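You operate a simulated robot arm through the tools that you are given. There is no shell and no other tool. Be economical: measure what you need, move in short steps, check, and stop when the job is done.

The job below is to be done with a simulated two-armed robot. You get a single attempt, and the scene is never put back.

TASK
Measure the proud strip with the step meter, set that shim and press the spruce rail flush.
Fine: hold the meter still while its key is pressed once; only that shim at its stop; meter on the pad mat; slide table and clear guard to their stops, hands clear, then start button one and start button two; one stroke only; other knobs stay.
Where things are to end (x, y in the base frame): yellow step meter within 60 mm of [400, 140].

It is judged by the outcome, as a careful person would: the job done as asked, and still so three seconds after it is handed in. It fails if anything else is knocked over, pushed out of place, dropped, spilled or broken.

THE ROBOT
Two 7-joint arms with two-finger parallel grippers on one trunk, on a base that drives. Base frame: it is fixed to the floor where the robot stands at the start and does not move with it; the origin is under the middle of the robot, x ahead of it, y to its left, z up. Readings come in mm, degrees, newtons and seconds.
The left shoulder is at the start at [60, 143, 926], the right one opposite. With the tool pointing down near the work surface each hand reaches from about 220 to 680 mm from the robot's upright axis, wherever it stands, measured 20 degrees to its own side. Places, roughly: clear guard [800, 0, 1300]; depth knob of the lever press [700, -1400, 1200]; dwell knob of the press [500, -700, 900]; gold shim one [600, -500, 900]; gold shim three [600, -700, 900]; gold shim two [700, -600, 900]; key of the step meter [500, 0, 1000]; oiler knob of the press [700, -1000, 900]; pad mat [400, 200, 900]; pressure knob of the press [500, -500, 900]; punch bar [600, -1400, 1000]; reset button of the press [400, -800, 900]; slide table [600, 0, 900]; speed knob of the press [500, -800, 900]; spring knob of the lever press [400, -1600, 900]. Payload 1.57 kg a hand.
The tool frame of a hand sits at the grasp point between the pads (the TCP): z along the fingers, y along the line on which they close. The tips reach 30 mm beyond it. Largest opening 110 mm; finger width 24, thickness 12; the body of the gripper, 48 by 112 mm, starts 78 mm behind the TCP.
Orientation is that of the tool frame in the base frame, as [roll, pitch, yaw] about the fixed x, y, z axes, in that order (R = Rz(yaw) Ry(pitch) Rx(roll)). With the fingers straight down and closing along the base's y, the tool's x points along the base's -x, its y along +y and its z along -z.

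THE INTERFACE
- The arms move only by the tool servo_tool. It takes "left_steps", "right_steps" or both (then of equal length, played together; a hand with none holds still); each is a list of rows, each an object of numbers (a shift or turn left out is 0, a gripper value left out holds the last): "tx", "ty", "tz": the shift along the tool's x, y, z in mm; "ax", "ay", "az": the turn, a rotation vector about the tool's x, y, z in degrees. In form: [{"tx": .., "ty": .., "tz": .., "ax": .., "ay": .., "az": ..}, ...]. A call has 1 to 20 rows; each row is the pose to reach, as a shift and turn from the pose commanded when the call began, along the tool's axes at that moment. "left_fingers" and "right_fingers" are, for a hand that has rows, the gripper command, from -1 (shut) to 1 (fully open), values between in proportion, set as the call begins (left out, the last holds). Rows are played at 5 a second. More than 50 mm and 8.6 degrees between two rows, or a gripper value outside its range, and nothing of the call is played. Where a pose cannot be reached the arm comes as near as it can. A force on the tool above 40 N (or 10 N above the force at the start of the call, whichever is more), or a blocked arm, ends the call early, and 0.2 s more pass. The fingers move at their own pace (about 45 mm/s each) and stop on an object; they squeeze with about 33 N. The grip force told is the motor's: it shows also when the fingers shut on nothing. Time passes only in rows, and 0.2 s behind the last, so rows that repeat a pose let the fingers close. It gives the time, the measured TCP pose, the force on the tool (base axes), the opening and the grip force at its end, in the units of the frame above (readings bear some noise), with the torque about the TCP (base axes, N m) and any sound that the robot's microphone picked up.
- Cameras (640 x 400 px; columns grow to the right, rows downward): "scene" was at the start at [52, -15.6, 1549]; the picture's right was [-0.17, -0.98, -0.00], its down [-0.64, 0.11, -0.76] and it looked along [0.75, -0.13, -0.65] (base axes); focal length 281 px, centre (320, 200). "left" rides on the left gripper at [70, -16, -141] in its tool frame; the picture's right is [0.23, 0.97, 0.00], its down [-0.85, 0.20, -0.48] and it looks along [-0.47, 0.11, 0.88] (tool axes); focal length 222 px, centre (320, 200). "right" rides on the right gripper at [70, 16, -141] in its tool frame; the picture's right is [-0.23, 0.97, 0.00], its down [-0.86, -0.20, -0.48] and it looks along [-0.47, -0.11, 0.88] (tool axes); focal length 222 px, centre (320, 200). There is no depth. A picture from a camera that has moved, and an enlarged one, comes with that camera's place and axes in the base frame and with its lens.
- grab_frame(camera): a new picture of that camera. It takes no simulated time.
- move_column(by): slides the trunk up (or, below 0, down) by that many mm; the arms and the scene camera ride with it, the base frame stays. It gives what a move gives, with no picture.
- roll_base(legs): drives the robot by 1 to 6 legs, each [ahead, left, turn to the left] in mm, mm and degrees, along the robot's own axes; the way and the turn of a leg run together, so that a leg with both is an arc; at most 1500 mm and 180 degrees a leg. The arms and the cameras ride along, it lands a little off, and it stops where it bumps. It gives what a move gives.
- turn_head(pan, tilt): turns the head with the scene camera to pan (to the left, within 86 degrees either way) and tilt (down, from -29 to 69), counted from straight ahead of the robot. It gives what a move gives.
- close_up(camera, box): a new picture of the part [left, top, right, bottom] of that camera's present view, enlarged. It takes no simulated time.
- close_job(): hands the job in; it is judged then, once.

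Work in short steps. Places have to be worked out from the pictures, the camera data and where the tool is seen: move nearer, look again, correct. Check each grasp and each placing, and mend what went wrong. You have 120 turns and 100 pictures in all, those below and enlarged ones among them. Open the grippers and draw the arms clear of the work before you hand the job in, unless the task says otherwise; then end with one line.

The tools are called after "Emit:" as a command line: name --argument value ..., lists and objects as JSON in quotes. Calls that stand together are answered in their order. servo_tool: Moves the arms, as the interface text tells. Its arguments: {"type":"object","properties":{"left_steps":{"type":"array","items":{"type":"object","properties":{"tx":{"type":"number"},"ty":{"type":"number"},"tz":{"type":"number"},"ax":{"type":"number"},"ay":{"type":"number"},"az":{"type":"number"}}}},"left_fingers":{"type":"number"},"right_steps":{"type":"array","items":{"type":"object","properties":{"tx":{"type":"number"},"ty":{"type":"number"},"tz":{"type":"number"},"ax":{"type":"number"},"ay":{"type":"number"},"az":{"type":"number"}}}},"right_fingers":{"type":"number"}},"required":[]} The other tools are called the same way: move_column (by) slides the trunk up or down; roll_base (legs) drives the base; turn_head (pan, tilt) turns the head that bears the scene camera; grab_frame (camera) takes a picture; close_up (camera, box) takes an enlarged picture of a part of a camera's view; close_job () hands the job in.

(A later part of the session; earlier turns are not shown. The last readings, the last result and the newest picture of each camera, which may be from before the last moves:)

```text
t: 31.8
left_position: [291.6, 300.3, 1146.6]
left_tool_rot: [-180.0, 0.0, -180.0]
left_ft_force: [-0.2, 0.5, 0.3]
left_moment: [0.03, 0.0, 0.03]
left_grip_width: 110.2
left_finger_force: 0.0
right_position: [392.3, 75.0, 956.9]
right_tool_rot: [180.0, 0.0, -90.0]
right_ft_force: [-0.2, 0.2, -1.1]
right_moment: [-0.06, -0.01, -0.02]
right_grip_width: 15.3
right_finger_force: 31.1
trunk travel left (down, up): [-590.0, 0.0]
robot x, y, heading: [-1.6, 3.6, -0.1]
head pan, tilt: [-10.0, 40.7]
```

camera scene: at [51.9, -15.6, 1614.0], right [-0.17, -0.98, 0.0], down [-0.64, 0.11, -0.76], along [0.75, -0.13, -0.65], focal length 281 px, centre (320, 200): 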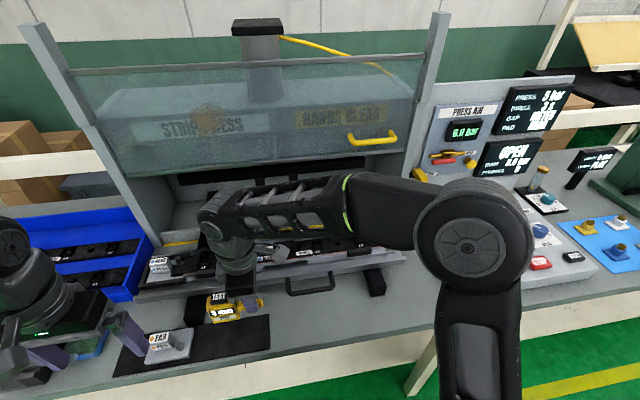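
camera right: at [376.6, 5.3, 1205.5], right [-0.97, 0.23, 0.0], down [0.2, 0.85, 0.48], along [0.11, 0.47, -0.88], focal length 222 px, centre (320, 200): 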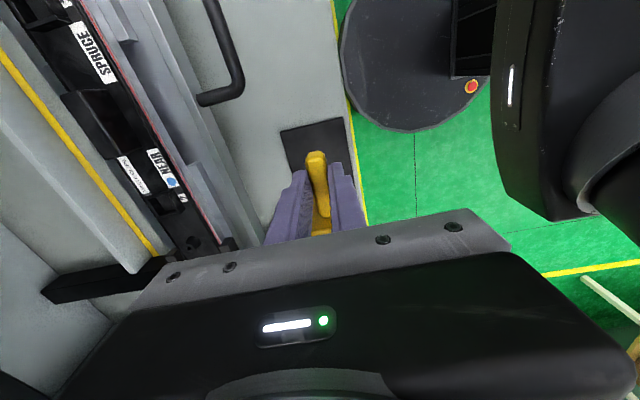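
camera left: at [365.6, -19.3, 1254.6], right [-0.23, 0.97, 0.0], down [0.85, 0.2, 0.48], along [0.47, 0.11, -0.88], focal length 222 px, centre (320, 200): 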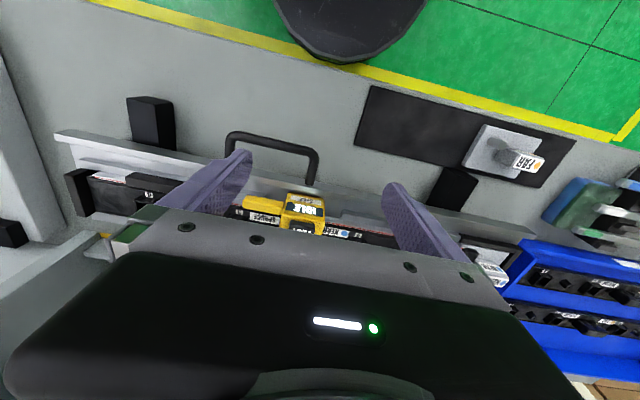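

Still hanging (−1.1 N). I continue in 2 mm rows, watching for the weight to transfer.

Emit:
servo_tool --right_steps '[{"tz": 2}, {"tz": 4}, {"tz": 6}]'

Emit:
close_up --camera "scene" --box '[190, 290, 290, 352]'

```text
t: 32.6
left_position: [291.6, 300.2, 1146.9]
left_tool_rot: [179.9, 0.2, -180.0]
left_ft_force: [0.3, -0.8, 0.2]
left_moment: [0.0, -0.01, 0.02]
left_grip_width: 109.8
left_finger_force: 0.0
right_position: [392.6, 74.7, 953.6]
right_tool_rot: [-179.7, 0.1, -90.0]
right_ft_force: [0.7, -6.4, 22.0]
right_moment: [0.29, -0.05, -0.07]
right_grip_width: 15.3
right_finger_force: 31.6
trunk travel left (down, up): [-590.0, 0.0]
robot x, y, heading: [-0.2, 1.4, -0.0]
head pan, tilt: [-10.0, 40.7]
```

```text
6.40 times, centred on (240, 321) of scene
camera zoom: at [50.6, -16.7, 1614.2], right [-0.17, -0.98, 0.0], down [-0.64, 0.11, -0.76], along [0.75, -0.13, -0.65], focal length 1798 px, centre (832, -574)
```

zoom: 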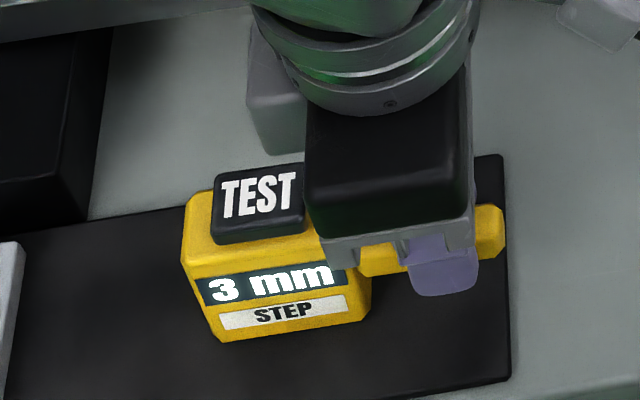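

Contact with 22 N at z≈953.6. I ease up 2.5 mm, then open the gripper to 40 mm and rise.

Emit:
servo_tool --right_steps '[{"tz": -2}, {"tz": -2.5}]'

Emit:
servo_tool --right_steps '[{"tz": 0}, {"tz": 0}, {"tz": 0}]' --right_fingers -0.3

Emit:
servo_tool --right_steps '[{"tz": -15}, {"tz": -35}, {"tz": -70}, {"tz": -110}, {"tz": -130, "tx": 30}, {"tz": -140, "tx": 70}, {"tz": -140, "tx": 115}]'

Emit:
grab_frame --camera "scene"

```text
t: 33.2
left_position: [291.4, 299.8, 1146.1]
left_tool_rot: [180.0, 0.0, -180.0]
left_ft_force: [-0.8, 0.6, 0.0]
left_moment: [-0.04, -0.01, 0.0]
left_grip_width: 110.0
left_finger_force: 0.1
right_position: [391.7, 74.8, 954.2]
right_tool_rot: [179.9, 0.0, -90.0]
right_ft_force: [1.9, -1.0, 2.3]
right_moment: [-0.04, -0.14, -0.08]
right_grip_width: 15.2
right_finger_force: 31.3
trunk travel left (down, up): [-590.0, 0.0]
robot x, y, heading: [-0.1, 0.8, -0.1]
head pan, tilt: [-10.0, 40.7]
```

```text
t: 34.0
left_position: [291.4, 300.7, 1145.9]
left_tool_rot: [180.0, 0.0, 179.9]
left_ft_force: [0.8, 0.0, 0.3]
left_moment: [0.01, 0.0, 0.0]
left_grip_width: 109.9
left_finger_force: 0.1
right_position: [391.7, 76.8, 953.0]
right_tool_rot: [179.9, 0.0, -90.0]
right_ft_force: [0.1, 0.0, -1.1]
right_moment: [0.0, -0.02, 0.0]
right_grip_width: 38.7
right_finger_force: 0.1
trunk travel left (down, up): [-590.0, 0.0]
robot x, y, heading: [1.0, 0.2, -0.2]
head pan, tilt: [-10.0, 40.7]
```

```text
t: 35.6
left_position: [291.0, 298.9, 1147.0]
left_tool_rot: [180.0, -0.1, -179.9]
left_ft_force: [0.0, 0.4, 1.0]
left_moment: [0.02, 0.01, 0.01]
left_grip_width: 110.2
left_finger_force: 0.1
right_position: [391.6, -41.0, 1096.0]
right_tool_rot: [180.0, 0.1, -89.9]
right_ft_force: [-0.6, -0.9, -0.3]
right_moment: [0.03, -0.01, 0.01]
right_grip_width: 38.4
right_finger_force: 0.2
trunk travel left (down, up): [-590.0, 0.0]
robot x, y, heading: [2.1, 1.0, 0.3]
head pan, tilt: [-10.0, 40.7]
```

```text
62 pictures are left
camera scene: at [51.5, -16.7, 1614.0], right [-0.17, -0.98, 0.0], down [-0.64, 0.11, -0.76], along [0.75, -0.13, -0.65], focal length 281 px, centre (320, 200)
```

scene: 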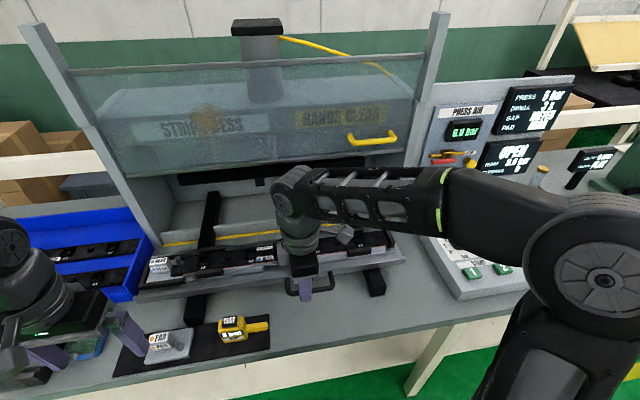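

Meter stands on the mat, about (398,141). Next: slide table. I bring the right hand over the table handle (est. bar at x≈482, y −125…0, z≈915) and look.

Emit:
servo_tool --right_steps '[{"ty": -40, "tz": 20}, {"ty": -80, "tz": 40, "tx": 15}, {"ty": -88, "tz": 60, "tx": 24}, {"ty": -88, "tz": 80, "tx": 24}]'

Emit:
grab_frame --camera "right"

Emit:
close_up --camera "scene" --box '[200, 230, 400, 355]'

```text
t: 36.6
left_position: [291.6, 299.3, 1145.5]
left_tool_rot: [179.9, 0.0, -180.0]
left_ft_force: [0.0, -0.6, 0.2]
left_moment: [0.03, 0.0, 0.01]
left_grip_width: 110.0
left_finger_force: 0.1
right_position: [480.0, -64.9, 1014.0]
right_tool_rot: [-180.0, 0.0, -90.0]
right_ft_force: [0.2, 0.0, 0.2]
right_moment: [-0.03, -0.01, -0.02]
right_grip_width: 38.4
right_finger_force: 0.1
trunk travel left (down, up): [-590.0, 0.0]
robot x, y, heading: [-2.1, 1.4, -0.2]
head pan, tilt: [-10.0, 40.7]
```

```text
61 pictures are left
camera right: at [465.5, -134.4, 1154.8], right [-0.97, 0.23, 0.0], down [0.2, 0.86, 0.48], along [0.11, 0.47, -0.88], focal length 222 px, centre (320, 200)
```

right: 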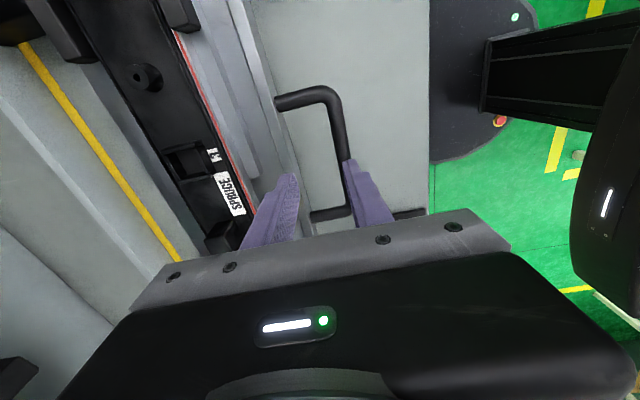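

```text
3.20 times, centred on (300, 292) of scene
camera zoom: at [52.3, -15.3, 1614.0], right [-0.17, -0.98, 0.0], down [-0.64, 0.11, -0.76], along [0.75, -0.13, -0.65], focal length 899 px, centre (384, -96)
```

zoom: 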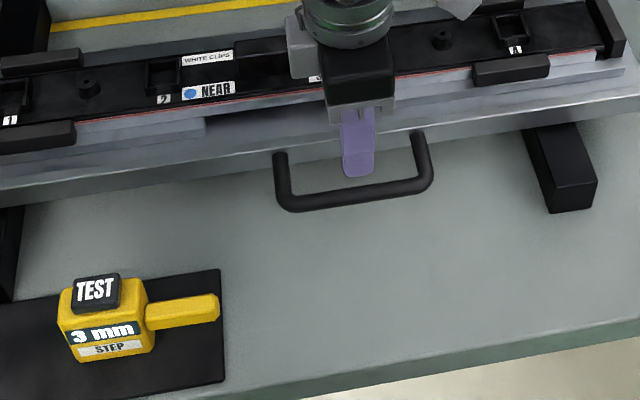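

The bar is at x≈458, z≈940 by intersecting both views. I shift back 22 mm and descend to z≈942, then close on the bar.

Emit:
servo_tool --right_steps '[{"ty": 22}, {"ty": 22, "tz": 25}, {"ty": 22, "tz": 50}, {"ty": 22, "tz": 72}]'

Emit:
servo_tool --right_steps '[{"tz": 0}, {"tz": 0}, {"tz": 0}]' --right_fingers -1

Emit:
close_up --camera "scene" --box '[200, 230, 400, 355]'

```text
t: 37.6
left_position: [293.7, 300.4, 1145.8]
left_tool_rot: [179.9, 0.0, 180.0]
left_ft_force: [0.5, -0.3, -0.2]
left_moment: [0.03, -0.01, -0.05]
left_grip_width: 110.0
left_finger_force: 0.1
right_position: [458.8, -63.2, 941.8]
right_tool_rot: [-180.0, 0.0, -90.0]
right_ft_force: [0.6, -0.6, 0.5]
right_moment: [0.01, 0.03, -0.02]
right_grip_width: 38.7
right_finger_force: 0.0
trunk travel left (down, up): [-590.0, 0.0]
robot x, y, heading: [2.3, 0.3, -0.1]
head pan, tilt: [-10.0, 40.7]
```

```text
t: 38.4
left_position: [292.0, 299.8, 1147.3]
left_tool_rot: [180.0, 0.1, -180.0]
left_ft_force: [0.1, 0.4, -0.2]
left_moment: [0.0, 0.01, -0.01]
left_grip_width: 110.1
left_finger_force: 0.0
right_position: [458.9, -62.4, 942.0]
right_tool_rot: [-180.0, 0.0, -89.9]
right_ft_force: [-1.1, -0.8, -1.8]
right_moment: [0.09, -0.02, 0.58]
right_grip_width: 13.9
right_finger_force: 26.7
trunk travel left (down, up): [-590.0, 0.0]
robot x, y, heading: [-1.2, -1.5, -0.2]
head pan, tilt: [-10.0, 40.7]
```

```text
3.20 times, centred on (300, 292) of scene
camera zoom: at [51.9, -15.4, 1613.9], right [-0.17, -0.98, 0.0], down [-0.64, 0.11, -0.76], along [0.75, -0.13, -0.65], focal length 899 px, centre (384, -96)
```

zoom: 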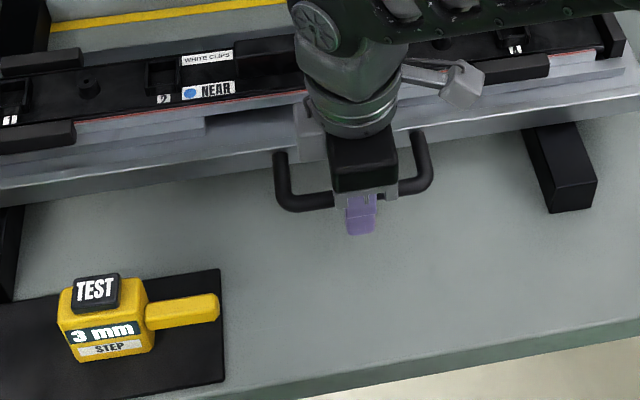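

Bar gripped (13.9 mm). I push the table forward, 12 mm per row, watching the force.

Emit:
servo_tool --right_steps '[{"ty": -12}, {"ty": -24}, {"ty": -36}, {"ty": -48}, {"ty": -60}, {"ty": -72}, {"ty": -84}, {"ty": -96}]'

Emit:
grab_frame --camera "scene"

```text
t: 40.2
left_position: [292.7, 299.8, 1145.6]
left_tool_rot: [-179.9, 0.1, -180.0]
left_ft_force: [0.4, 0.3, -0.5]
left_moment: [0.01, -0.01, -0.01]
left_grip_width: 110.0
left_finger_force: 0.0
right_position: [556.2, -63.5, 940.7]
right_tool_rot: [-180.0, 0.0, -90.0]
right_ft_force: [0.2, -1.7, -5.7]
right_moment: [-0.5, 0.04, 0.74]
right_grip_width: 13.5
right_finger_force: 30.4
trunk travel left (down, up): [-590.0, 0.0]
robot x, y, heading: [-2.6, -2.6, -0.1]
head pan, tilt: [-10.0, 40.7]
```

```text
58 pictures are left
camera scene: at [52.6, -15.8, 1614.0], right [-0.17, -0.98, 0.0], down [-0.64, 0.11, -0.76], along [0.75, -0.13, -0.65], focal length 281 px, centre (320, 200)
```

scene: 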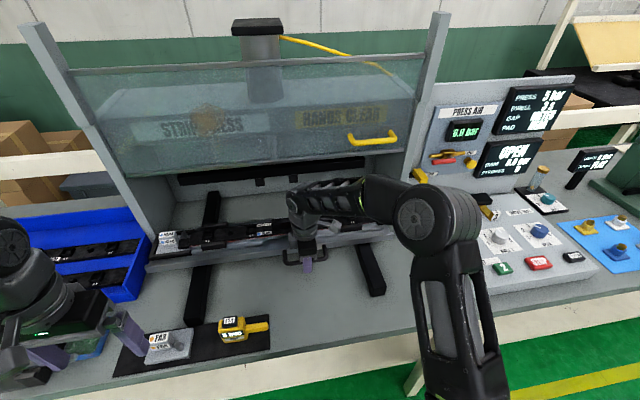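

The table slides freely. I keep pushing.

Emit:
servo_tool --right_steps '[{"ty": -12}, {"ty": -24}, {"ty": -36}, {"ty": -48}, {"ty": -60}, {"ty": -72}, {"ty": -84}, {"ty": -96}]'

Emit:
grab_frame --camera "scene"

```text
t: 42.0
left_position: [292.4, 300.0, 1146.4]
left_tool_rot: [-180.0, -0.1, -180.0]
left_ft_force: [0.2, -0.5, 0.3]
left_moment: [-0.01, -0.02, -0.01]
left_grip_width: 109.9
left_finger_force: 0.1
right_position: [650.0, -63.4, 940.9]
right_tool_rot: [-180.0, 0.0, -90.0]
right_ft_force: [0.9, 1.8, -10.5]
right_moment: [-0.09, 0.08, 0.69]
right_grip_width: 13.9
right_finger_force: 30.3
trunk travel left (down, up): [-590.0, 0.0]
robot x, y, heading: [1.7, 0.3, -0.1]
head pan, tilt: [-10.0, 40.7]
```

```text
57 pictures are left
camera scene: at [53.3, -15.2, 1613.9], right [-0.17, -0.98, 0.0], down [-0.64, 0.11, -0.76], along [0.75, -0.13, -0.65], focal length 281 px, centre (320, 200)
```

scene: 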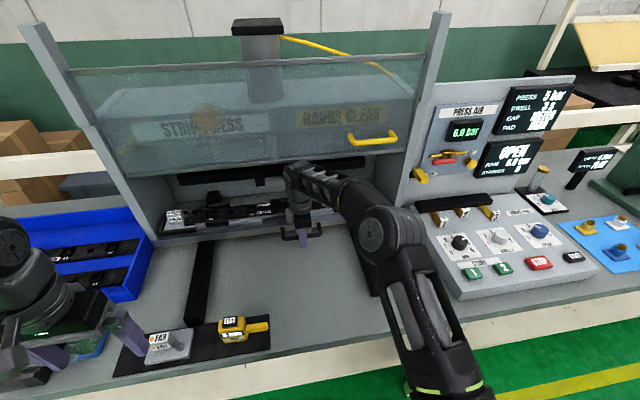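

Still free; I continue in smaller rows toward the stop.

Emit:
servo_tool --right_steps '[{"ty": -8}, {"ty": -16}, {"ty": -24}, {"ty": -32}, {"ty": -40}]'

Emit:
close_up --camera "scene" --box '[140, 150, 420, 325]'

```text
t: 43.2
left_position: [293.1, 300.7, 1145.9]
left_tool_rot: [-180.0, 0.1, 180.0]
left_ft_force: [-0.9, -0.5, 0.2]
left_moment: [-0.02, -0.02, 0.01]
left_grip_width: 110.2
left_finger_force: 0.0
right_position: [682.5, -62.7, 941.9]
right_tool_rot: [-179.9, 0.0, -89.9]
right_ft_force: [-0.3, 3.1, -7.0]
right_moment: [0.17, 0.03, 0.74]
right_grip_width: 14.2
right_finger_force: 30.5
right hand out of reach, approached as far as the arm can: row 5
trunk travel left (down, up): [-590.0, 0.0]
robot x, y, heading: [1.8, 0.4, -0.0]
head pan, tilt: [-10.0, 40.7]
```

```text
2.29 times, centred on (280, 238) of scene
camera zoom: at [52.7, -15.2, 1614.0], right [-0.17, -0.98, 0.0], down [-0.64, 0.11, -0.76], along [0.75, -0.13, -0.65], focal length 642 px, centre (411, 114)
```

zoom: 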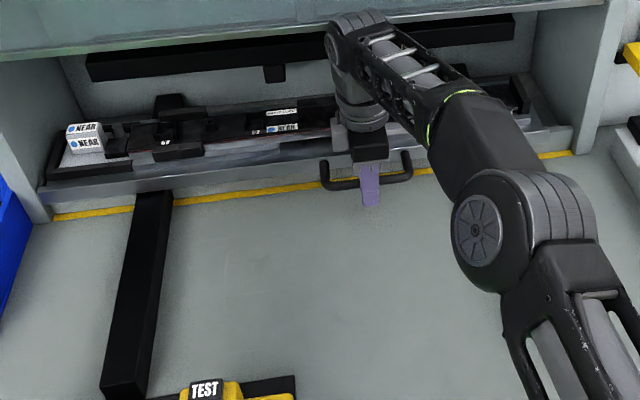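

Reach limit at x≈682. I loosen the fingers to cage the bar, tilt the tool 30° forward to gain reach, and then push further.

Emit:
servo_tool --right_steps '[{"ty": 8}, {"ty": 8, "ax": 7.5}, {"ty": 8, "ax": 15}, {"ty": 8, "ax": 22.5}, {"ty": 8, "ax": 30}]' --right_fingers -0.55

Emit:
close_up --camera "scene" --box '[220, 170, 380, 270]'

```text
t: 44.4
left_position: [290.5, 299.7, 1146.8]
left_tool_rot: [180.0, 0.1, 179.9]
left_ft_force: [-0.5, -0.4, -0.2]
left_moment: [-0.02, -0.01, 0.02]
left_grip_width: 110.3
left_finger_force: 0.0
right_position: [673.7, -63.1, 943.6]
right_tool_rot: [-149.9, 0.0, -90.0]
right_ft_force: [0.1, -0.1, 0.3]
right_moment: [0.0, 0.03, -0.02]
right_grip_width: 25.3
right_finger_force: 0.0
trunk travel left (down, up): [-590.0, 0.0]
robot x, y, heading: [-0.1, 0.1, 0.1]
head pan, tilt: [-10.0, 40.7]
```

```text
4.00 times, centred on (300, 220) of scene
camera zoom: at [51.6, -14.9, 1614.0], right [-0.17, -0.98, 0.0], down [-0.64, 0.11, -0.76], along [0.75, -0.13, -0.65], focal length 1124 px, centre (400, 120)
```

zoom: 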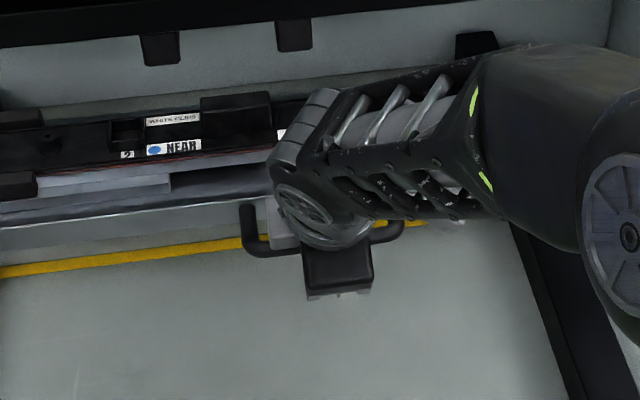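

Tilted as planned with the bar caged. Now I push along base +x (ty=−0.866d, tz=0.5d).

Emit:
servo_tool --right_steps '[{"ty": -8.7, "tz": 5}, {"ty": -15.6, "tz": 9}, {"ty": -22.5, "tz": 13}, {"ty": -29.4, "tz": 17}, {"ty": -36.4, "tz": 21}, {"ty": -43.3, "tz": 25}]'

Emit:
close_up --camera "scene" --box '[140, 150, 420, 325]'

```text
t: 45.8
left_position: [292.7, 300.1, 1146.4]
left_tool_rot: [179.9, -0.1, 180.0]
left_ft_force: [-1.2, -0.3, 0.0]
left_moment: [0.04, 0.03, -0.01]
left_grip_width: 110.3
left_finger_force: 0.0
right_position: [724.6, -64.8, 943.2]
right_tool_rot: [-149.9, 0.1, -90.1]
right_ft_force: [0.6, -0.3, 0.8]
right_moment: [-0.01, -0.01, -0.03]
right_grip_width: 24.8
right_finger_force: 0.1
trunk travel left (down, up): [-590.0, 0.0]
robot x, y, heading: [-0.4, -0.0, 0.1]
head pan, tilt: [-10.0, 40.7]
```

```text
2.29 times, centred on (280, 238) of scene
camera zoom: at [52.3, -15.5, 1614.0], right [-0.17, -0.98, 0.0], down [-0.64, 0.11, -0.76], along [0.75, -0.13, -0.65], focal length 642 px, centre (411, 114)
```

zoom: 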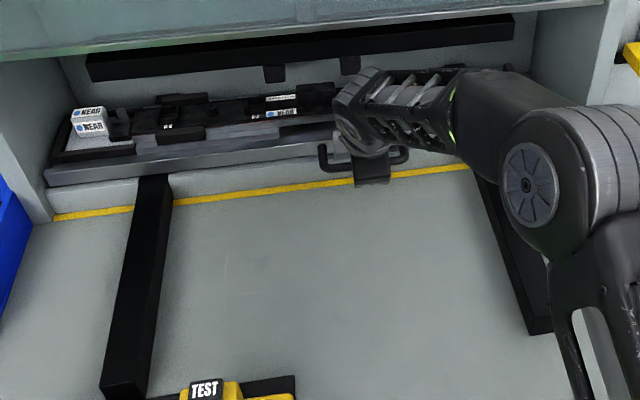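

Still sliding freely. Further.

Emit:
servo_tool --right_steps '[{"ty": -5.2, "tz": 3}, {"ty": -10.4, "tz": 6}, {"ty": -15.6, "tz": 9}, {"ty": -20.8, "tz": 12}, {"ty": -26, "tz": 15}, {"ty": -31.2, "tz": 18}, {"ty": -36.4, "tz": 21}]'

Emit:
close_up --camera "scene" --box '[140, 150, 420, 325]'

```text
t: 46.5
left_position: [291.2, 299.2, 1147.2]
left_tool_rot: [-180.0, 0.0, -179.9]
left_ft_force: [0.7, -0.4, 0.1]
left_moment: [-0.01, 0.05, -0.01]
left_grip_width: 110.1
left_finger_force: 0.2
right_position: [728.5, -62.5, 934.2]
right_tool_rot: [-151.6, -0.3, -90.0]
right_ft_force: [-25.6, 0.6, -4.7]
right_moment: [-0.06, -0.35, 0.25]
right_grip_width: 20.2
right_finger_force: 12.0
trunk travel left (down, up): [-590.0, 0.0]
robot x, y, heading: [0.4, 5.8, 0.1]
head pan, tilt: [-10.0, 40.7]
stopped in row 3 (right hand): the force on the tool passed its limit at 45 N (the readings are from after the stop); the commanded pose is now the measured one
```

```text
2.29 times, centred on (280, 238) of scene
camera zoom: at [50.0, -15.4, 1613.9], right [-0.17, -0.98, 0.0], down [-0.64, 0.11, -0.76], along [0.75, -0.13, -0.65], focal length 642 px, centre (411, 114)
```

zoom: 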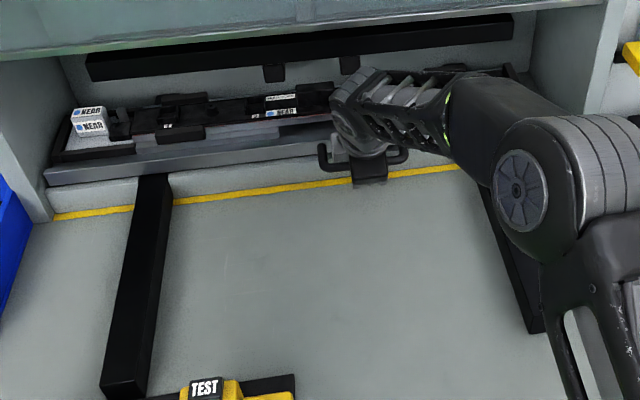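

Force rise came with the opening being squeezed (24.8→20 mm): likely the far fingertip met the step below, not the table stop. I withdraw along the fingers and look at where the bar really is.

Emit:
servo_tool --right_steps '[{"tz": -5}, {"tz": -20}, {"tz": -40}, {"tz": -60}]'

Emit:
grab_frame --camera "right"

Emit:
close_up --camera "scene" --box '[140, 150, 420, 325]'

```text
t: 47.5
left_position: [291.0, 298.9, 1147.1]
left_tool_rot: [180.0, 0.2, -180.0]
left_ft_force: [0.3, 0.1, 0.3]
left_moment: [0.0, -0.02, 0.0]
left_grip_width: 110.0
left_finger_force: 0.1
right_position: [705.1, -62.7, 992.1]
right_tool_rot: [-150.6, -0.1, -90.0]
right_ft_force: [-0.7, -0.4, -0.8]
right_moment: [-0.02, 0.01, 0.01]
right_grip_width: 24.6
right_finger_force: 0.1
trunk travel left (down, up): [-590.0, 0.0]
robot x, y, heading: [-1.5, 0.9, 0.4]
head pan, tilt: [-10.0, 40.7]
```

```text
52 pictures are left
camera right: at [622.3, -132.6, 1108.6], right [-0.85, 0.23, -0.48], down [-0.06, 0.86, 0.51], along [0.53, 0.46, -0.71], focal length 222 px, centre (320, 200)
```

right: 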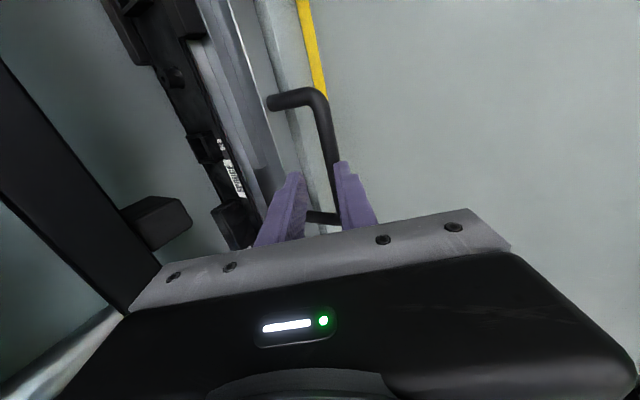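

```text
2.29 times, centred on (280, 238) of scene
camera zoom: at [49.9, -15.5, 1614.3], right [-0.17, -0.98, 0.0], down [-0.64, 0.11, -0.76], along [0.75, -0.13, -0.65], focal length 642 px, centre (411, 114)
```

zoom: 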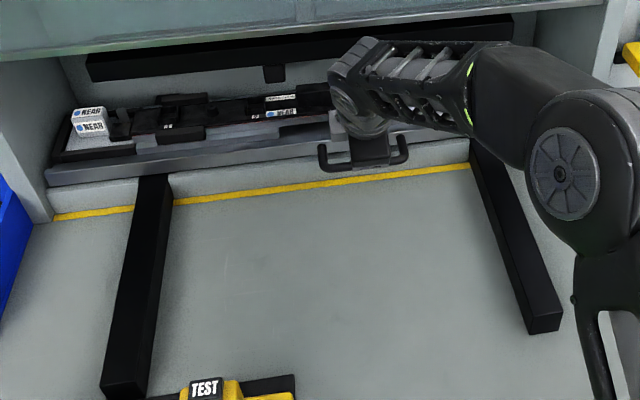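

The bar is now at x≈721. I close the fingers, step back and down in front of the bar, to push it with the fingertips (tips only at z≈933, so clear of the step).

Emit:
servo_tool --right_steps '[{"ty": 0}, {"ty": 13, "tz": -7.4}, {"ty": 26.1, "tz": -14.7}, {"ty": 34.2, "tz": -0.4}, {"ty": 42.3, "tz": 14}]' --right_fingers -1

Emit:
servo_tool --right_steps '[{"ty": -7, "tz": 4}, {"ty": -11.3, "tz": 6.4}, {"ty": -15.7, "tz": 8.8}, {"ty": -20, "tz": 11.3}, {"ty": -24.4, "tz": 13.7}, {"ty": -28.7, "tz": 16.2}, {"ty": -33.1, "tz": 18.7}, {"ty": -37.5, "tz": 21.1}]'

Emit:
close_up --camera "scene" --box '[140, 150, 420, 325]'

```text
t: 48.8
left_position: [291.3, 299.0, 1145.9]
left_tool_rot: [-180.0, 0.0, 180.0]
left_ft_force: [0.5, -1.4, 0.4]
left_moment: [-0.04, 0.0, 0.05]
left_grip_width: 110.1
left_finger_force: 0.1
right_position: [672.9, -63.1, 956.8]
right_tool_rot: [-151.0, -0.2, -90.0]
right_ft_force: [0.5, 0.2, -0.2]
right_moment: [-0.01, 0.0, 0.0]
right_grip_width: 0.1
right_finger_force: 21.2
trunk travel left (down, up): [-590.0, 0.0]
robot x, y, heading: [-1.6, -0.3, 0.0]
head pan, tilt: [-10.0, 40.7]
```

```text
t: 50.0
left_position: [291.0, 300.4, 1147.3]
left_tool_rot: [-180.0, 0.1, 179.9]
left_ft_force: [0.4, -0.8, 0.1]
left_moment: [-0.03, 0.06, -0.02]
left_grip_width: 110.1
left_finger_force: 0.1
right_position: [695.4, -61.4, 951.2]
right_tool_rot: [-152.0, -0.4, -90.1]
right_ft_force: [-10.7, 0.9, 0.3]
right_moment: [-0.03, 0.13, 0.11]
right_grip_width: 0.2
right_finger_force: 21.5
trunk travel left (down, up): [-590.0, 0.0]
robot x, y, heading: [-2.0, -0.6, 0.2]
head pan, tilt: [-10.0, 40.7]
stopped in row 6 (right hand): the force on the tool passed its limit at 44 N (the readings are from after the stop); the commanded pose is now the measured one
```

```text
2.29 times, centred on (280, 238) of scene
camera zoom: at [51.1, -15.3, 1613.9], right [-0.17, -0.98, 0.0], down [-0.64, 0.11, -0.76], along [0.75, -0.13, -0.65], focal length 642 px, centre (411, 114)
```

zoom: 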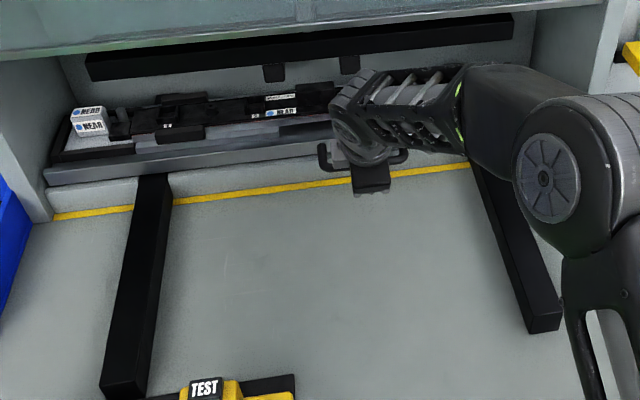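

No further motion of the table: the tip is at the bar and 44 N builds up – the table is at its stop. I retreat the right hand back and up.

Emit:
servo_tool --right_steps '[{"ty": 35.3, "tz": -18.8}, {"ty": 70.6, "tz": -37.5}, {"ty": 69.5, "tz": -82.2}, {"ty": 50.8, "tz": -117.5}, {"ty": 32, "tz": -152.9}]'

Emit:
close_up --camera "scene" --box '[140, 80, 420, 255]'

```text
t: 51.2
left_position: [290.8, 298.5, 1146.6]
left_tool_rot: [180.0, 0.1, -180.0]
left_ft_force: [0.1, -0.3, 0.2]
left_moment: [0.01, -0.02, -0.02]
left_grip_width: 110.0
left_finger_force: 0.0
right_position: [596.5, -62.3, 1073.5]
right_tool_rot: [-151.7, -0.3, -90.0]
right_ft_force: [-0.7, -0.2, -0.3]
right_moment: [-0.02, 0.01, 0.0]
right_grip_width: 0.1
right_finger_force: 21.3
trunk travel left (down, up): [-590.0, 0.0]
robot x, y, heading: [-4.5, -1.3, -0.2]
head pan, tilt: [-10.0, 40.7]
```

```text
2.29 times, centred on (280, 168) of scene
camera zoom: at [49.7, -15.6, 1614.0], right [-0.17, -0.98, 0.0], down [-0.64, 0.11, -0.76], along [0.75, -0.13, -0.65], focal length 642 px, centre (411, 274)
```

zoom: 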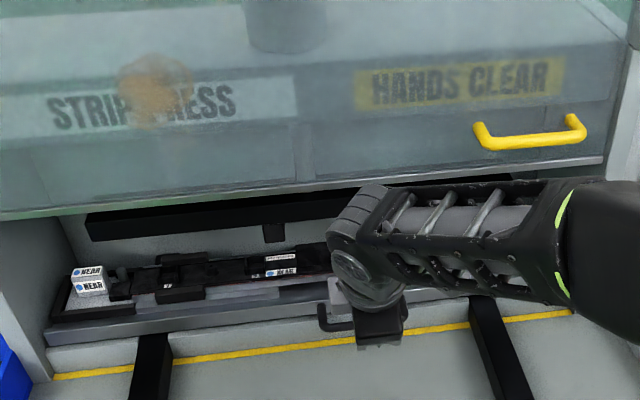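

Guard handle bar triangulates to ≈(705,−273,1238), length y −205…−335. I bring the right hand to (560,−275,1237) turning it horizontal (pointing +x), fingers closing vertically.

Emit:
servo_tool --right_steps '[{"tx": 23.7, "ty": -5, "tz": -17.8, "ax": 6.86}, {"tx": 47.3, "ty": -10.1, "tz": -35.7, "ax": 13.7}, {"tx": 71, "ty": -15.2, "tz": -53.5, "ax": 20.6}, {"tx": 94.7, "ty": -20.3, "tz": -71.3, "ax": 27.4}, {"tx": 118.3, "ty": -25.3, "tz": -89.2, "ax": 34.3}, {"tx": 142, "ty": -30.4, "tz": -107, "ax": 41.1}, {"tx": 165.7, "ty": -35.5, "tz": -124.8, "ax": 48}, {"tx": 189.3, "ty": -40.5, "tz": -142.7, "ax": 54.8}, {"tx": 213, "ty": -45.6, "tz": -160.5, "ax": 61.7}]' --right_fingers 0

Emit:
grab_frame --camera "right"

Emit:
grab_frame --camera "scene"

```text
t: 53.2
left_position: [293.6, 299.6, 1146.6]
left_tool_rot: [-180.0, 0.0, 179.9]
left_ft_force: [0.5, 0.1, -0.7]
left_moment: [0.02, 0.06, 0.02]
left_grip_width: 110.0
left_finger_force: 0.0
right_position: [561.7, -274.9, 1234.0]
right_tool_rot: [-90.2, -0.4, -90.1]
right_ft_force: [0.8, 0.9, 0.0]
right_moment: [-0.02, -0.02, -0.01]
right_grip_width: 54.9
right_finger_force: 0.0
trunk travel left (down, up): [-590.0, 0.0]
robot x, y, heading: [1.3, 1.3, -0.1]
head pan, tilt: [-10.0, 40.7]
```

```text
48 pictures are left
camera right: at [421.4, -345.9, 1219.7], right [0.0, 0.22, -0.98], down [-0.47, 0.86, 0.2], along [0.88, 0.46, 0.1], focal length 222 px, centre (320, 200)
```

right: 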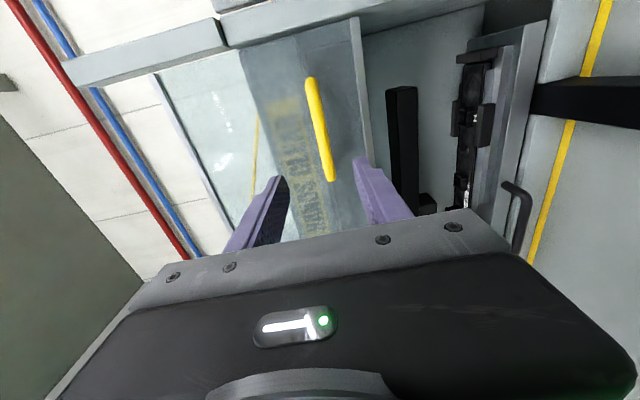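

```text
47 pictures are left
camera scene: at [54.3, -16.7, 1613.8], right [-0.17, -0.98, 0.0], down [-0.64, 0.11, -0.76], along [0.74, -0.13, -0.65], focal length 281 px, centre (320, 200)
```

scene: 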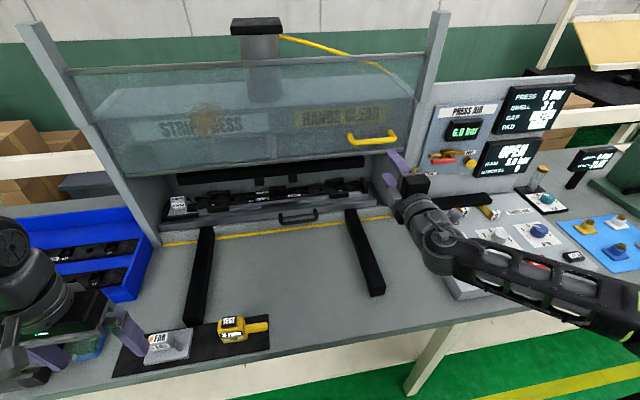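

Handle bar lies between the fingers' heights (z≈1230, y −347…−228). I advance to x≈665 and check.

Emit:
servo_tool --right_steps '[{"tz": 35, "tx": 4, "ty": 4}, {"tz": 70, "tx": 8, "ty": 4}, {"tz": 103, "tx": 10, "ty": 4}]'

Emit:
close_up --camera "right" --box '[200, 60, 440, 240]'

Emit:
close_up --camera "scene" --box '[310, 90, 470, 210]'

```text
t: 54.0
left_position: [291.6, 299.2, 1146.2]
left_tool_rot: [179.9, 0.1, 179.9]
left_ft_force: [0.6, -0.3, -0.5]
left_moment: [0.02, 0.03, 0.0]
left_grip_width: 110.2
left_finger_force: 0.1
right_position: [664.2, -285.2, 1231.7]
right_tool_rot: [-90.0, -0.4, -90.1]
right_ft_force: [0.3, 0.2, -0.1]
right_moment: [-0.03, 0.0, 0.01]
right_grip_width: 54.8
right_finger_force: 0.1
trunk travel left (down, up): [-590.0, 0.0]
robot x, y, heading: [0.7, 1.4, -0.1]
head pan, tilt: [-10.0, 40.7]
```

```text
2.22 times, centred on (320, 150) of right
camera zoom: at [523.8, -354.6, 1216.1], right [0.0, 0.22, -0.98], down [-0.48, 0.86, 0.2], along [0.88, 0.46, 0.1], focal length 494 px, centre (320, 311)
```

zoom: 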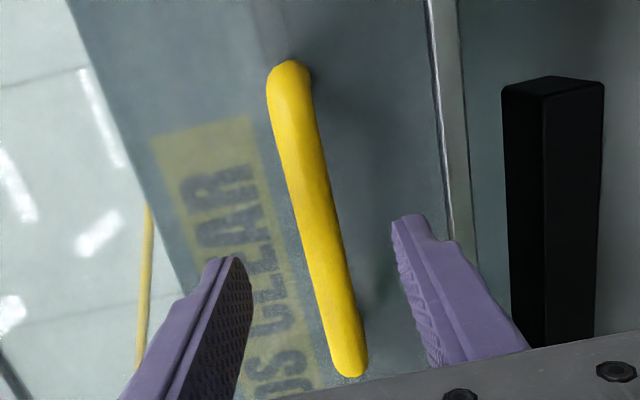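

```text
3.33 times, centred on (390, 150) of scene
camera zoom: at [52.2, -16.2, 1613.9], right [-0.17, -0.98, 0.0], down [-0.64, 0.11, -0.76], along [0.75, -0.13, -0.65], focal length 936 px, centre (87, 367)
```

zoom: 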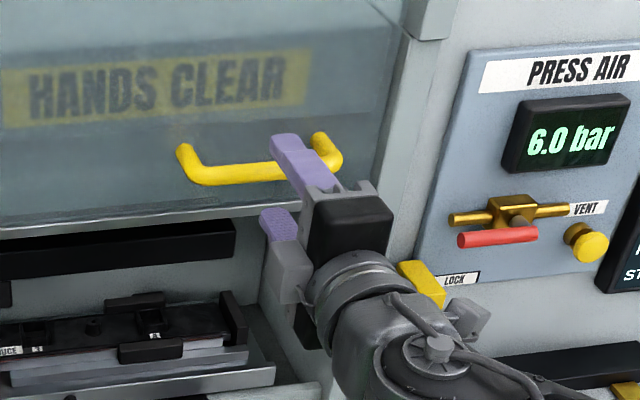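

The bar is at x≈716, z≈1230, centred between the fingers. I advance 42 mm and close on it.

Emit:
servo_tool --right_steps '[{"tz": 15}, {"tz": 30}, {"tz": 42}]'

Emit:
servo_tool --right_steps '[{"tz": 0}, {"tz": 0}, {"tz": 0}, {"tz": 0}]' --right_fingers -1

Emit:
close_up --camera "scene" --box '[310, 90, 470, 210]'

```text
t: 54.8
left_position: [292.3, 299.9, 1146.2]
left_tool_rot: [-179.9, 0.0, 180.0]
left_ft_force: [-0.2, -0.1, -0.1]
left_moment: [0.03, 0.01, 0.01]
left_grip_width: 109.8
left_finger_force: 0.1
right_position: [708.0, -284.4, 1231.8]
right_tool_rot: [-90.0, -0.4, -90.2]
right_ft_force: [0.7, -0.1, -0.1]
right_moment: [-0.01, -0.02, 0.02]
right_grip_width: 55.1
right_finger_force: 0.1
trunk travel left (down, up): [-590.0, 0.0]
robot x, y, heading: [-3.0, -2.8, -0.1]
head pan, tilt: [-10.0, 40.7]
```

```text
t: 55.8
left_position: [291.0, 298.8, 1146.2]
left_tool_rot: [-180.0, 0.0, 179.9]
left_ft_force: [0.1, -0.8, -0.3]
left_moment: [-0.01, 0.01, 0.02]
left_grip_width: 110.2
left_finger_force: 0.2
right_position: [705.6, -283.4, 1230.0]
right_tool_rot: [-90.2, -0.2, -90.0]
right_ft_force: [-5.6, 2.1, -14.6]
right_moment: [0.32, 0.02, -0.13]
right_grip_width: 15.6
right_finger_force: 29.1
trunk travel left (down, up): [-590.0, 0.0]
robot x, y, heading: [0.1, 1.5, -0.0]
head pan, tilt: [-10.0, 40.7]
```

```text
3.33 times, centred on (390, 150) of scene
camera zoom: at [51.3, -15.8, 1613.7], right [-0.17, -0.98, 0.0], down [-0.64, 0.11, -0.76], along [0.75, -0.13, -0.65], focal length 936 px, centre (87, 367)
```

zoom: 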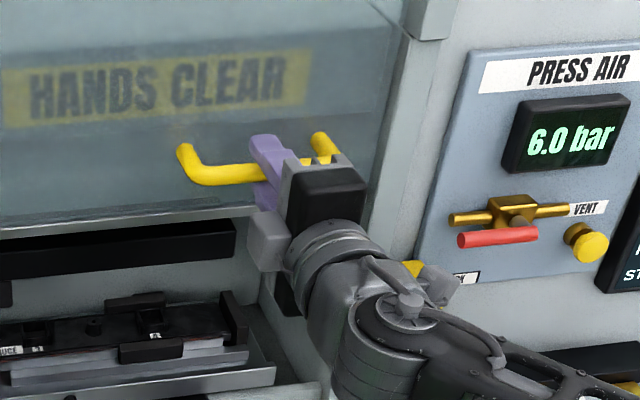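

Bar gripped (15.6 mm). I pull the guard down, 12 mm per row.

Emit:
servo_tool --right_steps '[{"ty": 8}, {"ty": 20}, {"ty": 32}, {"ty": 44}, {"ty": 56}, {"ty": 68}, {"ty": 80}]'

Emit:
grab_frame --camera "scene"

```text
t: 57.4
left_position: [291.3, 302.9, 1145.0]
left_tool_rot: [-179.8, -0.2, 180.0]
left_ft_force: [0.7, -0.5, -0.9]
left_moment: [-0.02, 0.04, 0.03]
left_grip_width: 110.0
left_finger_force: 0.1
right_position: [703.6, -291.8, 1178.2]
right_tool_rot: [-91.1, -0.4, -89.1]
right_ft_force: [1.2, 20.5, 1.6]
right_moment: [0.58, 0.01, 0.19]
right_grip_width: 15.8
right_finger_force: 31.2
right hand out of reach, approached as far as the arm can: row 4, 5, 6, 7
trunk travel left (down, up): [-590.0, 0.0]
robot x, y, heading: [-5.1, 2.4, 0.1]
head pan, tilt: [-10.0, 40.7]
```

```text
43 pictures are left
camera scene: at [50.7, -11.7, 1614.0], right [-0.17, -0.98, 0.0], down [-0.64, 0.11, -0.76], along [0.75, -0.13, -0.65], focal length 281 px, centre (320, 200)
```

scene: 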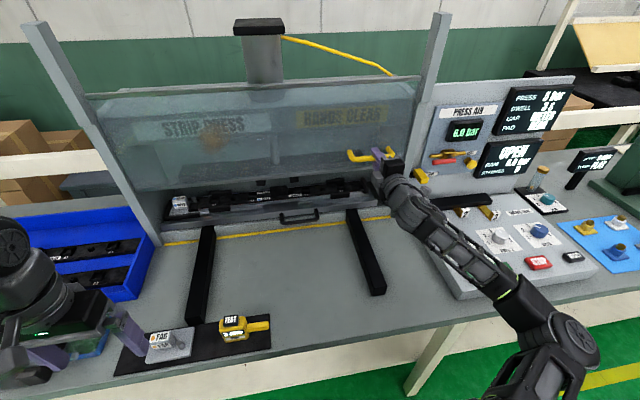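

The guard came down ~52 mm, but the arm reaches a limit in this pose. I'll use the trunk column to continue downward; first in a small step.

Emit:
servo_tool --right_steps '[{"tx": -4}, {"tx": -7}]'

Emit:
move_column --by -40

```text
t: 58.0
left_position: [291.5, 301.5, 1146.3]
left_tool_rot: [-179.9, 0.0, -179.9]
left_ft_force: [-0.6, -0.4, 0.0]
left_moment: [-0.01, -0.01, 0.01]
left_grip_width: 110.1
left_finger_force: 0.1
right_position: [705.4, -294.3, 1186.6]
right_tool_rot: [-90.7, -0.6, -89.8]
right_ft_force: [1.0, 16.4, -4.6]
right_moment: [0.54, 0.1, 0.54]
right_grip_width: 15.7
right_finger_force: 31.3
right hand out of reach, approached as far as the arm can: row 1, 2
trunk travel left (down, up): [-590.0, 0.0]
robot x, y, heading: [-1.1, 2.8, -0.1]
head pan, tilt: [-10.0, 40.7]
```

```text
t: 58.8
left_position: [290.3, 300.9, 1105.8]
left_tool_rot: [-179.9, 0.0, -179.9]
left_ft_force: [0.8, -0.1, 0.5]
left_moment: [0.02, -0.01, -0.02]
left_grip_width: 110.0
left_finger_force: 0.2
right_position: [703.9, -294.1, 1145.8]
right_tool_rot: [-90.7, -0.4, -89.9]
right_ft_force: [0.3, 16.4, -0.6]
right_moment: [0.42, 0.01, 0.1]
right_grip_width: 15.9
right_finger_force: 31.2
trunk travel left (down, up): [-550.0, 40.0]
robot x, y, heading: [2.4, -1.6, -0.2]
head pan, tilt: [-10.0, 40.7]
```

Guard follows with little force. Continue with the column.

Emit:
move_column --by -40

Emit:
grab_frame --camera "scene"

```text
t: 59.6
left_position: [290.6, 301.5, 1065.2]
left_tool_rot: [-179.9, 0.0, 179.9]
left_ft_force: [0.1, 0.1, -0.1]
left_moment: [0.02, 0.03, -0.01]
left_grip_width: 110.1
left_finger_force: 0.1
right_position: [703.7, -294.7, 1105.9]
right_tool_rot: [-90.6, -0.3, -89.8]
right_ft_force: [-0.3, 14.2, -2.3]
right_moment: [0.38, -0.06, 0.01]
right_grip_width: 15.5
right_finger_force: 31.0
trunk travel left (down, up): [-510.0, 80.0]
robot x, y, heading: [-4.0, -1.7, -0.1]
head pan, tilt: [-10.0, 40.7]
```

```text
42 pictures are left
camera scene: at [50.9, -13.3, 1533.8], right [-0.17, -0.98, 0.0], down [-0.64, 0.11, -0.76], along [0.75, -0.13, -0.65], focal length 281 px, centre (320, 200)
```

scene: 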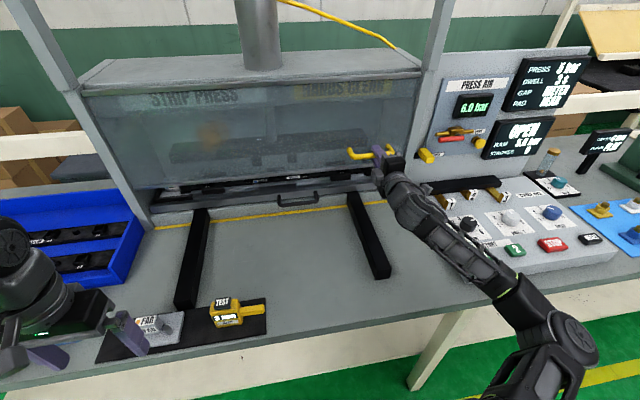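

The forearm is coming close to the control panel; I check clearance before lowering further.

Emit:
close_up --camera "scene" --box '[370, 150, 610, 330]'

Emit:
grab_frame --camera "right"

```text
2.22 times, centred on (490, 240) of scene
camera zoom: at [50.9, -13.3, 1533.8], right [-0.17, -0.98, 0.0], down [-0.64, 0.11, -0.76], along [0.75, -0.13, -0.65], focal length 624 px, centre (-58, 111)
```

zoom: 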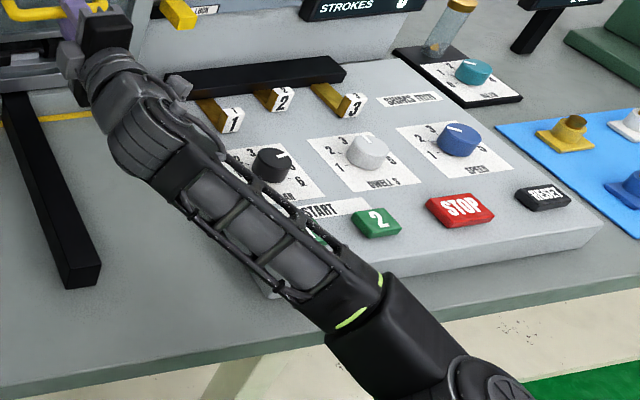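

```text
40 pictures are left
camera right: at [563.5, -365.4, 1091.2], right [-0.01, 0.22, -0.98], down [-0.48, 0.85, 0.2], along [0.88, 0.47, 0.09], focal length 222 px, centre (320, 200)
```

right: 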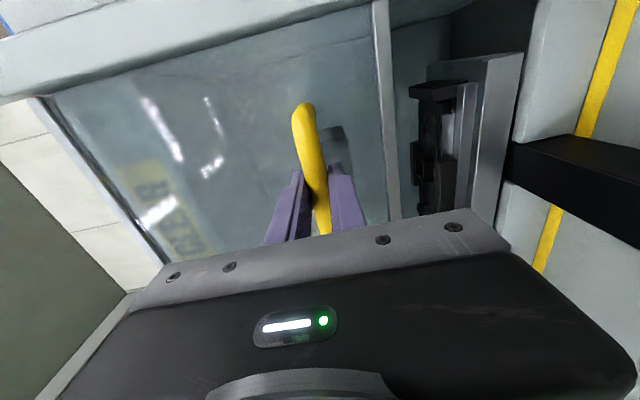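

Forearm clearance is shrinking, so I release the handle, back off, raise the trunk and then push the handle down from above with a 45° tool instead.

Emit:
servo_tool --right_steps '[{"tz": 0}, {"tz": 0}, {"tz": 0}, {"tz": -20}, {"tz": -45}, {"tz": -75}]' --right_fingers 0

Emit:
move_column --by 80

Emit:
servo_tool --right_steps '[{"ax": -7.5}, {"ax": -15}, {"ax": -22.5}, {"ax": -30}, {"ax": -37.5}, {"ax": -45}]' --right_fingers -1

Emit:
grab_frame --camera "scene"

```text
t: 61.0
left_position: [289.8, 299.0, 1065.7]
left_tool_rot: [180.0, 0.0, -179.9]
left_ft_force: [-0.5, -0.5, -0.8]
left_moment: [-0.03, -0.03, 0.01]
left_grip_width: 110.1
left_finger_force: 0.1
right_position: [626.9, -296.1, 1107.4]
right_tool_rot: [-90.6, -0.3, -89.8]
right_ft_force: [-1.1, 0.6, -0.2]
right_moment: [0.02, 0.0, 0.02]
right_grip_width: 55.3
right_finger_force: 0.1
trunk travel left (down, up): [-510.0, 80.0]
robot x, y, heading: [-5.5, -2.5, 0.1]
head pan, tilt: [-10.0, 40.7]
```

```text
t: 62.2
left_position: [291.1, 298.9, 1145.3]
left_tool_rot: [-179.9, 0.0, 180.0]
left_ft_force: [0.2, 0.5, 0.5]
left_moment: [0.0, -0.02, 0.05]
left_grip_width: 110.3
left_finger_force: 0.0
right_position: [628.6, -296.7, 1186.3]
right_tool_rot: [-90.6, -0.3, -89.7]
right_ft_force: [0.7, 0.2, 0.0]
right_moment: [0.01, 0.01, 0.01]
right_grip_width: 54.9
right_finger_force: 0.0
trunk travel left (down, up): [-590.0, 0.0]
robot x, y, heading: [-2.2, -2.1, -0.1]
head pan, tilt: [-10.0, 40.7]
```

```text
t: 63.6
left_position: [291.3, 300.2, 1145.9]
left_tool_rot: [180.0, 0.0, -179.9]
left_ft_force: [-0.7, -0.4, -0.5]
left_moment: [-0.02, 0.03, 0.01]
left_grip_width: 110.1
left_finger_force: 0.1
right_position: [629.1, -296.3, 1187.9]
right_tool_rot: [-135.5, -0.4, -89.8]
right_ft_force: [0.7, -0.5, 0.3]
right_moment: [-0.01, -0.03, 0.05]
right_grip_width: 0.0
right_finger_force: 20.9
trunk travel left (down, up): [-590.0, 0.0]
robot x, y, heading: [-2.0, -2.4, -0.2]
head pan, tilt: [-10.0, 40.7]
```

```text
39 pictures are left
camera scene: at [51.2, -15.3, 1613.9], right [-0.17, -0.98, 0.0], down [-0.64, 0.11, -0.76], along [0.75, -0.13, -0.65], focal length 281 px, centre (320, 200)
```

scene: 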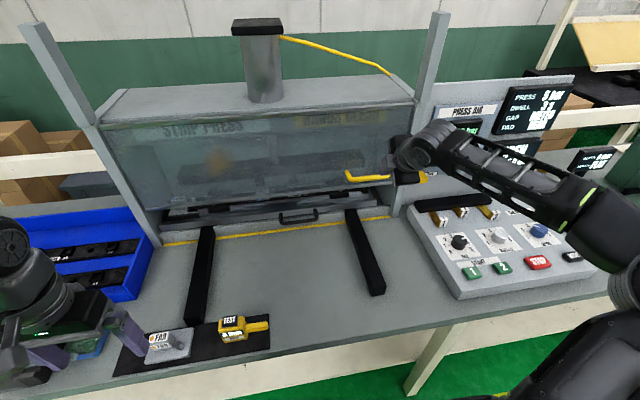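

The guard stays where left (handle ≈z 1105), and the arm now is well above the panel. I approach along the tilted tool axis with a 28 mm opening to regrip the bar at 45°.

Emit:
servo_tool --right_steps '[{"tx": -3, "ty": -4, "tz": 20}, {"tx": -6, "ty": -4, "tz": 40}, {"tx": -6, "ty": -4, "tz": 60}]' --right_fingers -0.49

Emit:
close_up --camera "right" --box '[200, 60, 440, 240]'

Emit:
close_up --camera "scene" --box '[310, 120, 470, 240]'

```text
t: 64.4
left_position: [292.0, 300.4, 1146.6]
left_tool_rot: [-179.9, 0.0, 180.0]
left_ft_force: [0.4, 0.1, -0.1]
left_moment: [0.0, 0.01, 0.0]
left_grip_width: 109.9
left_finger_force: 0.0
right_position: [673.6, -290.5, 1144.9]
right_tool_rot: [-135.6, -0.4, -89.8]
right_ft_force: [0.0, 0.5, 0.1]
right_moment: [0.01, 0.01, -0.01]
right_grip_width: 28.2
right_finger_force: 0.1
trunk travel left (down, up): [-590.0, 0.0]
robot x, y, heading: [-2.8, 1.6, -0.1]
head pan, tilt: [-10.0, 40.7]
```

```text
2.22 times, centred on (320, 150) of right
camera zoom: at [564.2, -360.6, 1235.3], right [-0.7, 0.22, -0.68], down [-0.2, 0.86, 0.48], along [0.69, 0.47, -0.55], focal length 494 px, centre (320, 311)
```

zoom: 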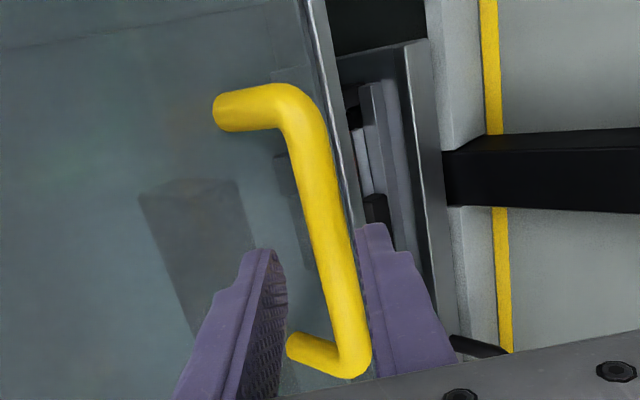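

```text
3.33 times, centred on (390, 180) of scene
camera zoom: at [51.5, -15.7, 1613.9], right [-0.17, -0.98, 0.0], down [-0.64, 0.11, -0.76], along [0.75, -0.13, -0.65], focal length 936 px, centre (87, 267)
```

zoom: 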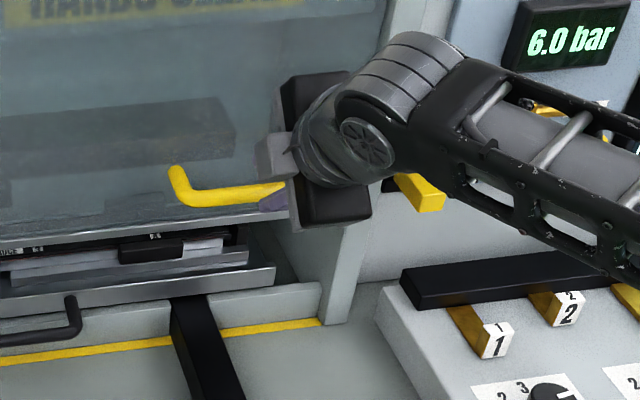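

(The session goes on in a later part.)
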